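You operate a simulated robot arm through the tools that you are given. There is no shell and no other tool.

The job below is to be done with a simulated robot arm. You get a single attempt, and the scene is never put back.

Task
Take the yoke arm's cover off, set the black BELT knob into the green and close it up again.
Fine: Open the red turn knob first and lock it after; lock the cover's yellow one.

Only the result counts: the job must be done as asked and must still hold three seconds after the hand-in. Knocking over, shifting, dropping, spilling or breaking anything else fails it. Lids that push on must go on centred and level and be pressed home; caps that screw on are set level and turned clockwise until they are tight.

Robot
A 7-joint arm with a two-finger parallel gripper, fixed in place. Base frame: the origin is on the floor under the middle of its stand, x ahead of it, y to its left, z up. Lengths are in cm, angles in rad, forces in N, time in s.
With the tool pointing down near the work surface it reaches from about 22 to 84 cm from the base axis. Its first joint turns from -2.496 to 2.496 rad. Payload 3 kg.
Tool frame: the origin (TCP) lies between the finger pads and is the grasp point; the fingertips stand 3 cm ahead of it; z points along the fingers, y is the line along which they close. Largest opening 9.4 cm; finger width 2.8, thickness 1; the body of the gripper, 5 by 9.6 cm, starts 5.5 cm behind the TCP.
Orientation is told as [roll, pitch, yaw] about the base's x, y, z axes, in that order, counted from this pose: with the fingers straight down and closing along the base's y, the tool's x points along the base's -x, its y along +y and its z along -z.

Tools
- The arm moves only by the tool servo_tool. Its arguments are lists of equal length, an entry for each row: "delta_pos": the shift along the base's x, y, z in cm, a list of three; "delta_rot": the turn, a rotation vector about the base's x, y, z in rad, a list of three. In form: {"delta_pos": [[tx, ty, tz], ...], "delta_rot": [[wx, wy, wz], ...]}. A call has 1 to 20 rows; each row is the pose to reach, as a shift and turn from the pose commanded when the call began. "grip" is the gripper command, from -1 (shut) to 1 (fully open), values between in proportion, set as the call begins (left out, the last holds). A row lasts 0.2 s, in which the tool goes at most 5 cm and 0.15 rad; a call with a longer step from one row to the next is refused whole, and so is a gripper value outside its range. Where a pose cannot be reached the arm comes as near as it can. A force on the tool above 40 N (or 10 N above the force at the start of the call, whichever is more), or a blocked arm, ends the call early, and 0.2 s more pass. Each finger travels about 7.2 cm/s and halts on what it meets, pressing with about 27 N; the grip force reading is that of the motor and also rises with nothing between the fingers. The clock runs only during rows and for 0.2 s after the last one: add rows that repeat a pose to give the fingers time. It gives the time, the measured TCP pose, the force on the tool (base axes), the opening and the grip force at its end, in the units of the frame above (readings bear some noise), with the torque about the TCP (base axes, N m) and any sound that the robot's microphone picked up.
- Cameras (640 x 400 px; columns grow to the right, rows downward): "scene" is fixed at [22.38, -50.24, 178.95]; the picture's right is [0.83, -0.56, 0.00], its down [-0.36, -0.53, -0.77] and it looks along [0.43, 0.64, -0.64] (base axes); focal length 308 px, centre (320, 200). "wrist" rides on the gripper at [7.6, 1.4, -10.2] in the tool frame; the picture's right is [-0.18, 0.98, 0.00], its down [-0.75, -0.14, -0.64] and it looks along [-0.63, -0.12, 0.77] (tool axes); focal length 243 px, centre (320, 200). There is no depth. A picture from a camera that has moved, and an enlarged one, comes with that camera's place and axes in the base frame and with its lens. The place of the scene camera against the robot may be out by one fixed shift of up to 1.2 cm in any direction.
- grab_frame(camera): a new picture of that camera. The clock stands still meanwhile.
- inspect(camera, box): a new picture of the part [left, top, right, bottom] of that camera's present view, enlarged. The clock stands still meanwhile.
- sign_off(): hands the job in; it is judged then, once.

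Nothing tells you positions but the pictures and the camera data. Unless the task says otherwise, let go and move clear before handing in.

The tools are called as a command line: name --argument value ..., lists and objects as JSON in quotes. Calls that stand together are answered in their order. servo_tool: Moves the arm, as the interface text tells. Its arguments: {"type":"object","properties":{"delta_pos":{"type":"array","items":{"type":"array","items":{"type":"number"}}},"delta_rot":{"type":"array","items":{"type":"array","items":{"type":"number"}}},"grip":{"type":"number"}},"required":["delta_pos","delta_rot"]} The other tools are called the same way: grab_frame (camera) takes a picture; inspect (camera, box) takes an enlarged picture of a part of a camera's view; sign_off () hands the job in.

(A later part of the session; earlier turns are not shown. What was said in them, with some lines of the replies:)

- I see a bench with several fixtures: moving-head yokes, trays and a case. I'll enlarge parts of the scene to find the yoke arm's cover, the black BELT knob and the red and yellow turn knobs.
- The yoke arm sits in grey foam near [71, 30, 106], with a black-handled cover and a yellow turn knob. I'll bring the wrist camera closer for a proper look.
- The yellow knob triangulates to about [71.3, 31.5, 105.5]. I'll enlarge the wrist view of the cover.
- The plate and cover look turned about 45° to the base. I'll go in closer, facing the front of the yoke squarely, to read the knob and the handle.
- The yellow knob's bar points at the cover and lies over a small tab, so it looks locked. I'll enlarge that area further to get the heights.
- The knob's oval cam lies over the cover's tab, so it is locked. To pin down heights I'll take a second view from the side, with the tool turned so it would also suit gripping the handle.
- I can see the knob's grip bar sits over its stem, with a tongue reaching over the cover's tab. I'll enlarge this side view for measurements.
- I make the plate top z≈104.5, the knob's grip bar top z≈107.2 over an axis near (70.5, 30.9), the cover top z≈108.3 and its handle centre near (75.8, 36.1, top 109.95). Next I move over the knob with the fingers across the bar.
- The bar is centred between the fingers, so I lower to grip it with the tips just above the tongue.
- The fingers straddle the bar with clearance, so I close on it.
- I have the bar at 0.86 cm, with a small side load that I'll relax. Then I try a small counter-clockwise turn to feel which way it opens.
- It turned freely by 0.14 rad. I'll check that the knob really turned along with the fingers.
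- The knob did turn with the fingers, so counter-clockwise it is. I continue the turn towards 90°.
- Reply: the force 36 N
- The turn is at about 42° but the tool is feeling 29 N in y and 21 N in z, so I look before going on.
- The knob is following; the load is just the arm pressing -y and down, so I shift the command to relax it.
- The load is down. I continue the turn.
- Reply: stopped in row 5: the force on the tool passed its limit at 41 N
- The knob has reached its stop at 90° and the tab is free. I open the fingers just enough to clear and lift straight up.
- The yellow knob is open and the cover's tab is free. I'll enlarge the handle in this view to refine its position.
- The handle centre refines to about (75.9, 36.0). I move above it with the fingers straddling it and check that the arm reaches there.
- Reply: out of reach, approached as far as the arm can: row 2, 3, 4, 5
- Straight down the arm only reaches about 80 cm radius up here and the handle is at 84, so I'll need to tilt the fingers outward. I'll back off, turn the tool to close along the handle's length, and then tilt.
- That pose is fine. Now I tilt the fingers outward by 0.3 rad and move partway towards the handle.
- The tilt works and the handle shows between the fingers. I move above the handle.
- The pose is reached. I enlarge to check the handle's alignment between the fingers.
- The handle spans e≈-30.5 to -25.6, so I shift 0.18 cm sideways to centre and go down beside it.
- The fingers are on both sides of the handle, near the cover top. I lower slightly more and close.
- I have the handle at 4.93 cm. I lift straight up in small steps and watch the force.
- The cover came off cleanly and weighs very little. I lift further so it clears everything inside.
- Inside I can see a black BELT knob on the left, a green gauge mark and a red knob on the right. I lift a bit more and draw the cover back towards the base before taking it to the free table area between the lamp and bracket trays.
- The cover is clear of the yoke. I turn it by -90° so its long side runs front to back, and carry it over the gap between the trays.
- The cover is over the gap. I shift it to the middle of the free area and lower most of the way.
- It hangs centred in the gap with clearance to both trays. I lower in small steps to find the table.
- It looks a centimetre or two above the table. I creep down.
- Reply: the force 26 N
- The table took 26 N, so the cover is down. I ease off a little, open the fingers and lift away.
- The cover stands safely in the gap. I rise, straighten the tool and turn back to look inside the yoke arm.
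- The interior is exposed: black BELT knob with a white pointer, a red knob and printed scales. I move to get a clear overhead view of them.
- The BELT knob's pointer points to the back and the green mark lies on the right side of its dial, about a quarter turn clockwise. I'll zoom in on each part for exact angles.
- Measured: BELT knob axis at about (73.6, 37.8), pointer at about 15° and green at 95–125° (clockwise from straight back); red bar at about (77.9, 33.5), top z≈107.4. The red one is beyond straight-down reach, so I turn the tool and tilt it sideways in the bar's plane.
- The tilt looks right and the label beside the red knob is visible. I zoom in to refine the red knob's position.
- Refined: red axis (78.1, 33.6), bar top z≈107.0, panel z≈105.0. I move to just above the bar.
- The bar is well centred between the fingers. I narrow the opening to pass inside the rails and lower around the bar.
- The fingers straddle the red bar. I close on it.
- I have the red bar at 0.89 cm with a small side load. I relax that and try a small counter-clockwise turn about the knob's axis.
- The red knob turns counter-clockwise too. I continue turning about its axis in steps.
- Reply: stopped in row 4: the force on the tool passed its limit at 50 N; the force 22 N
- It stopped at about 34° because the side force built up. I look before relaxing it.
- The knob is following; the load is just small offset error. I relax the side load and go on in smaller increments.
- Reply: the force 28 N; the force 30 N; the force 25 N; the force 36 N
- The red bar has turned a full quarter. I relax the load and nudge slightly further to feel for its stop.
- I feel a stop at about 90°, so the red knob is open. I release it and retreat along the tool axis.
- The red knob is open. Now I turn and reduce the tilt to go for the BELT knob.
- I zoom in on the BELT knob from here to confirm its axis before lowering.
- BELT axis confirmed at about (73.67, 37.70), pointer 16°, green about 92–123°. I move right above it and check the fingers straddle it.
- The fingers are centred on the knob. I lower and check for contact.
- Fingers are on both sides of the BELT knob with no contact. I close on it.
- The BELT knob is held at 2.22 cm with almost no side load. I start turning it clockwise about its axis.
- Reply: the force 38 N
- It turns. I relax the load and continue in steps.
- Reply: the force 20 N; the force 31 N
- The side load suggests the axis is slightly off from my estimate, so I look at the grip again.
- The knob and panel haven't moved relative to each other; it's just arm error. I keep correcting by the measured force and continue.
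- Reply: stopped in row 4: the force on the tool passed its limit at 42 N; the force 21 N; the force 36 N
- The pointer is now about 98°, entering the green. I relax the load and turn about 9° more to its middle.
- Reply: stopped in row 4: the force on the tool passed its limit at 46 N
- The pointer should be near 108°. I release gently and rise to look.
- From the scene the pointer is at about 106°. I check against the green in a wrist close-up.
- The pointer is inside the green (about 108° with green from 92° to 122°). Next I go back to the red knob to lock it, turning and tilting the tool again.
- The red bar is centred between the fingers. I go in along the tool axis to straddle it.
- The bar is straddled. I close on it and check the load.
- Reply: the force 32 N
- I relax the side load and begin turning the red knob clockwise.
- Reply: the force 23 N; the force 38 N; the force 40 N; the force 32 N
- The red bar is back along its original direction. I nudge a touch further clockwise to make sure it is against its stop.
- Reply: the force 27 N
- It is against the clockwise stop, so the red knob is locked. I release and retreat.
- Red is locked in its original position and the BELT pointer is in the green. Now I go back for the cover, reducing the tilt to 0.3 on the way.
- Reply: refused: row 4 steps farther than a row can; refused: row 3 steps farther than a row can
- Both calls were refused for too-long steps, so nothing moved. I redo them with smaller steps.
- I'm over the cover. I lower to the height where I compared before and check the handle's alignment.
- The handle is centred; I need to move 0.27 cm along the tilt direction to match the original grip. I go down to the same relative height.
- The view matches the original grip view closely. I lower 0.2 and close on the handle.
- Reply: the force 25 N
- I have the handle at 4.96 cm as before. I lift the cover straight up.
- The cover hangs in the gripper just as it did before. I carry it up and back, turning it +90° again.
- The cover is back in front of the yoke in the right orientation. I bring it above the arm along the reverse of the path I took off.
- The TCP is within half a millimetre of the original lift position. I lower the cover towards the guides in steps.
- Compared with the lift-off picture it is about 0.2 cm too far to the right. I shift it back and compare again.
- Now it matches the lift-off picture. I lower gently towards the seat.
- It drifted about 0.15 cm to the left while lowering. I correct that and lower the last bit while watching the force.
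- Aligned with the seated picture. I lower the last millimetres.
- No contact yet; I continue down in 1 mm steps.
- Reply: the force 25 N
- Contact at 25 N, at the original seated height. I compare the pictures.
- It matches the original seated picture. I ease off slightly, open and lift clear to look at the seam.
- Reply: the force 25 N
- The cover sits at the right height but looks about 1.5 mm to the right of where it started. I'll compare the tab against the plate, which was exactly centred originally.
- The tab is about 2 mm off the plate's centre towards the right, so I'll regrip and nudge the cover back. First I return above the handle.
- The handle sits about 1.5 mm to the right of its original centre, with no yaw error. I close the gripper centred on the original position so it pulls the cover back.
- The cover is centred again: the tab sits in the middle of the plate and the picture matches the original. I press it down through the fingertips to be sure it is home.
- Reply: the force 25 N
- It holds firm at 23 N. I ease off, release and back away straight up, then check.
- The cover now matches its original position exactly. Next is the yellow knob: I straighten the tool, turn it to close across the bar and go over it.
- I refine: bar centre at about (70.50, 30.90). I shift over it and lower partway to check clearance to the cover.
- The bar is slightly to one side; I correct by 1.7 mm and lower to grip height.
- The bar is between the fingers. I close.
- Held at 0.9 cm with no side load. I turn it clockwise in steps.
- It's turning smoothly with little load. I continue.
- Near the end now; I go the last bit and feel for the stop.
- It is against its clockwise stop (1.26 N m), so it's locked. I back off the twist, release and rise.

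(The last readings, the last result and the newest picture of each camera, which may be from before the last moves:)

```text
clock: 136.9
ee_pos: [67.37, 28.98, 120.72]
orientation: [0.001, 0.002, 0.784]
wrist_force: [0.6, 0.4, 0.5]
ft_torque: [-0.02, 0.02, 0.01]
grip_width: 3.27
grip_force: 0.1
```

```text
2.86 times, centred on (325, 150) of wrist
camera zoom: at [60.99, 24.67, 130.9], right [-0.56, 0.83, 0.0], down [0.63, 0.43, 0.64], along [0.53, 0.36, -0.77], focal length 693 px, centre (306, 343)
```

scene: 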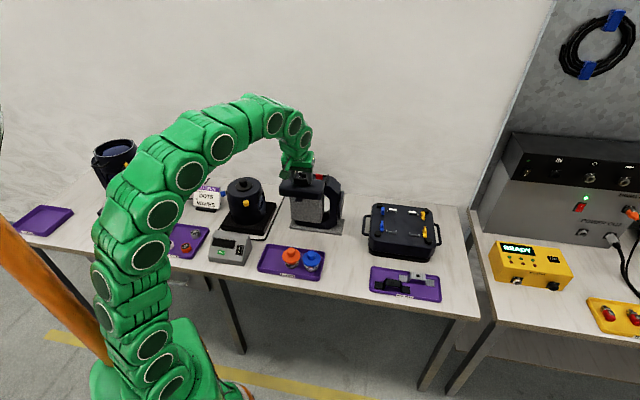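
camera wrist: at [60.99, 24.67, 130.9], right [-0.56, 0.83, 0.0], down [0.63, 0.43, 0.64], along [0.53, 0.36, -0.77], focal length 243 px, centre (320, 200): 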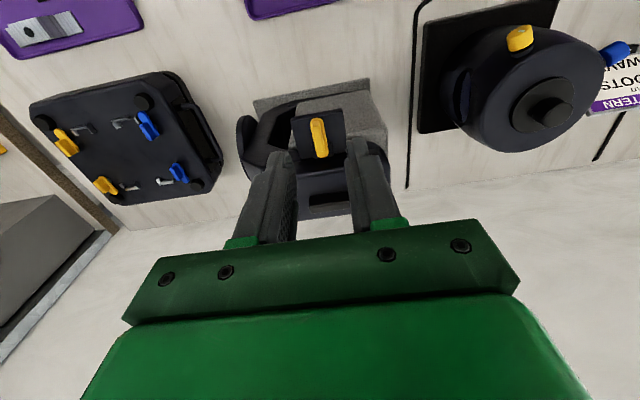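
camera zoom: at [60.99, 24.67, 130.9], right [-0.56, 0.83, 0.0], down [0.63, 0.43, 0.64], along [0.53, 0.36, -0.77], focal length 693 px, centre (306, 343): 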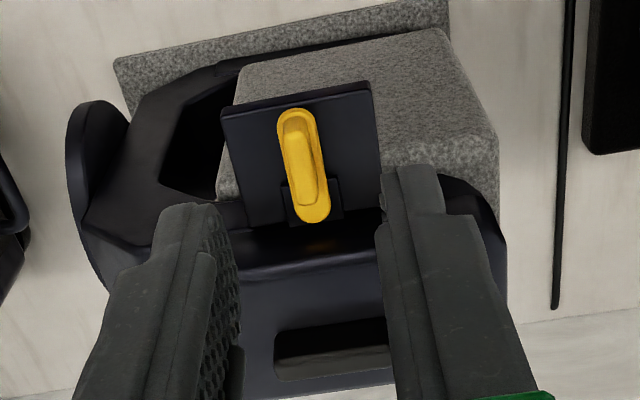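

Everything matches the starting picture: cover centred, yellow tongue over the tab. I move the arm well clear and take a last look at the whole bench.

servo_tool --delta_pos '[[-4, -2, 1], [-8, -4, 3], [-12, -5, 5], [-16, -6, 6], [-20, -7, 7], [-20, -7, 7]]' --delta_rot '[[0, 0, 0], [0, 0, -0.1], [0, 0, -0.2], [0, 0, -0.3], [0, 0, -0.4], [0, 0, -0.4]]'

grab_frame --camera "scene"

inspect --camera "scene" --box '[240, 150, 480, 310]'

inspect --camera "scene" --box '[285, 160, 345, 200]'

```text
clock: 138.3
ee_pos: [47.43, 22.1, 128.23]
orientation: [0.0, 0.0, 0.38]
wrist_force: [-0.5, 0.3, 0.6]
ft_torque: [0.01, -0.01, -0.02]
grip_width: 3.3
grip_force: 0.0
```

```text
taken
```

scene: 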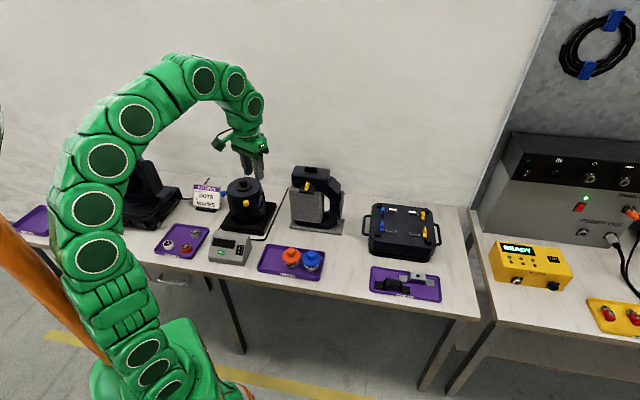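

```text
2.50 times, centred on (360, 230) of scene
camera zoom: at [22.38, -50.24, 178.95], right [0.83, -0.56, 0.0], down [-0.36, -0.53, -0.77], along [0.43, 0.64, -0.64], focal length 771 px, centre (220, 125)
```

zoom: 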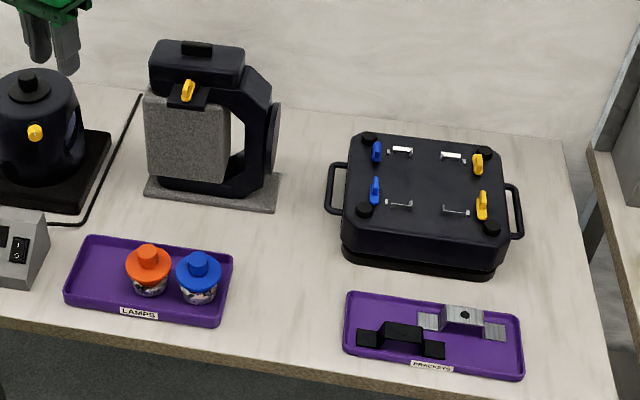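

```text
10.00 times, centred on (315, 180) of scene
camera zoom: at [22.38, -50.24, 178.95], right [0.83, -0.56, 0.0], down [-0.36, -0.53, -0.77], along [0.43, 0.64, -0.64], focal length 3084 px, centre (370, 400)
```

zoom: 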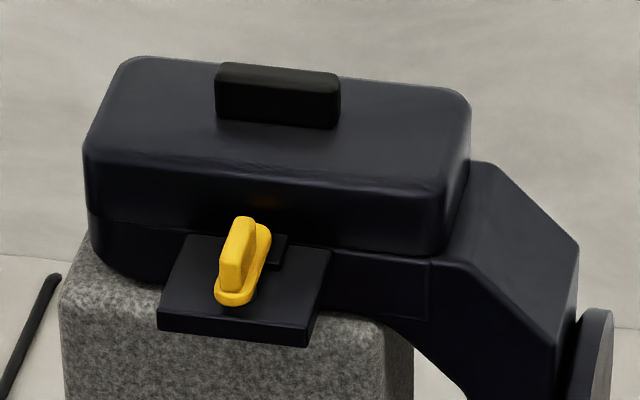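

The cover is back on, centred and level. The yellow knob is locked, the red one was locked before closing, and the BELT pointer is in the green. Nothing else on the bench has moved and the arm is clear, so I hand in.

sign_off

```text
The job is handed in.
```

The job is done and handed in. The BELT knob is set in the green and the yoke arm is closed up again.

- **Red knob:** I opened it a quarter turn to its stop before touching BELT. Afterwards I turned it back against its locked stop.
- **BELT knob:** its pointer sits near the middle of the green, at about 108° on a green band of roughly 92–122°. I checked it with both cameras before the cover went back on.
- **Cover:** it first went back about 2 mm to one side, so I regripped it, centred it and pressed it down. It now looks the same as in the starting picture.
- **Yellow knob:** it is turned back over the cover's tab and against its locked stop.

In the last pictures nothing else on the bench had moved, and the arm is well clear.
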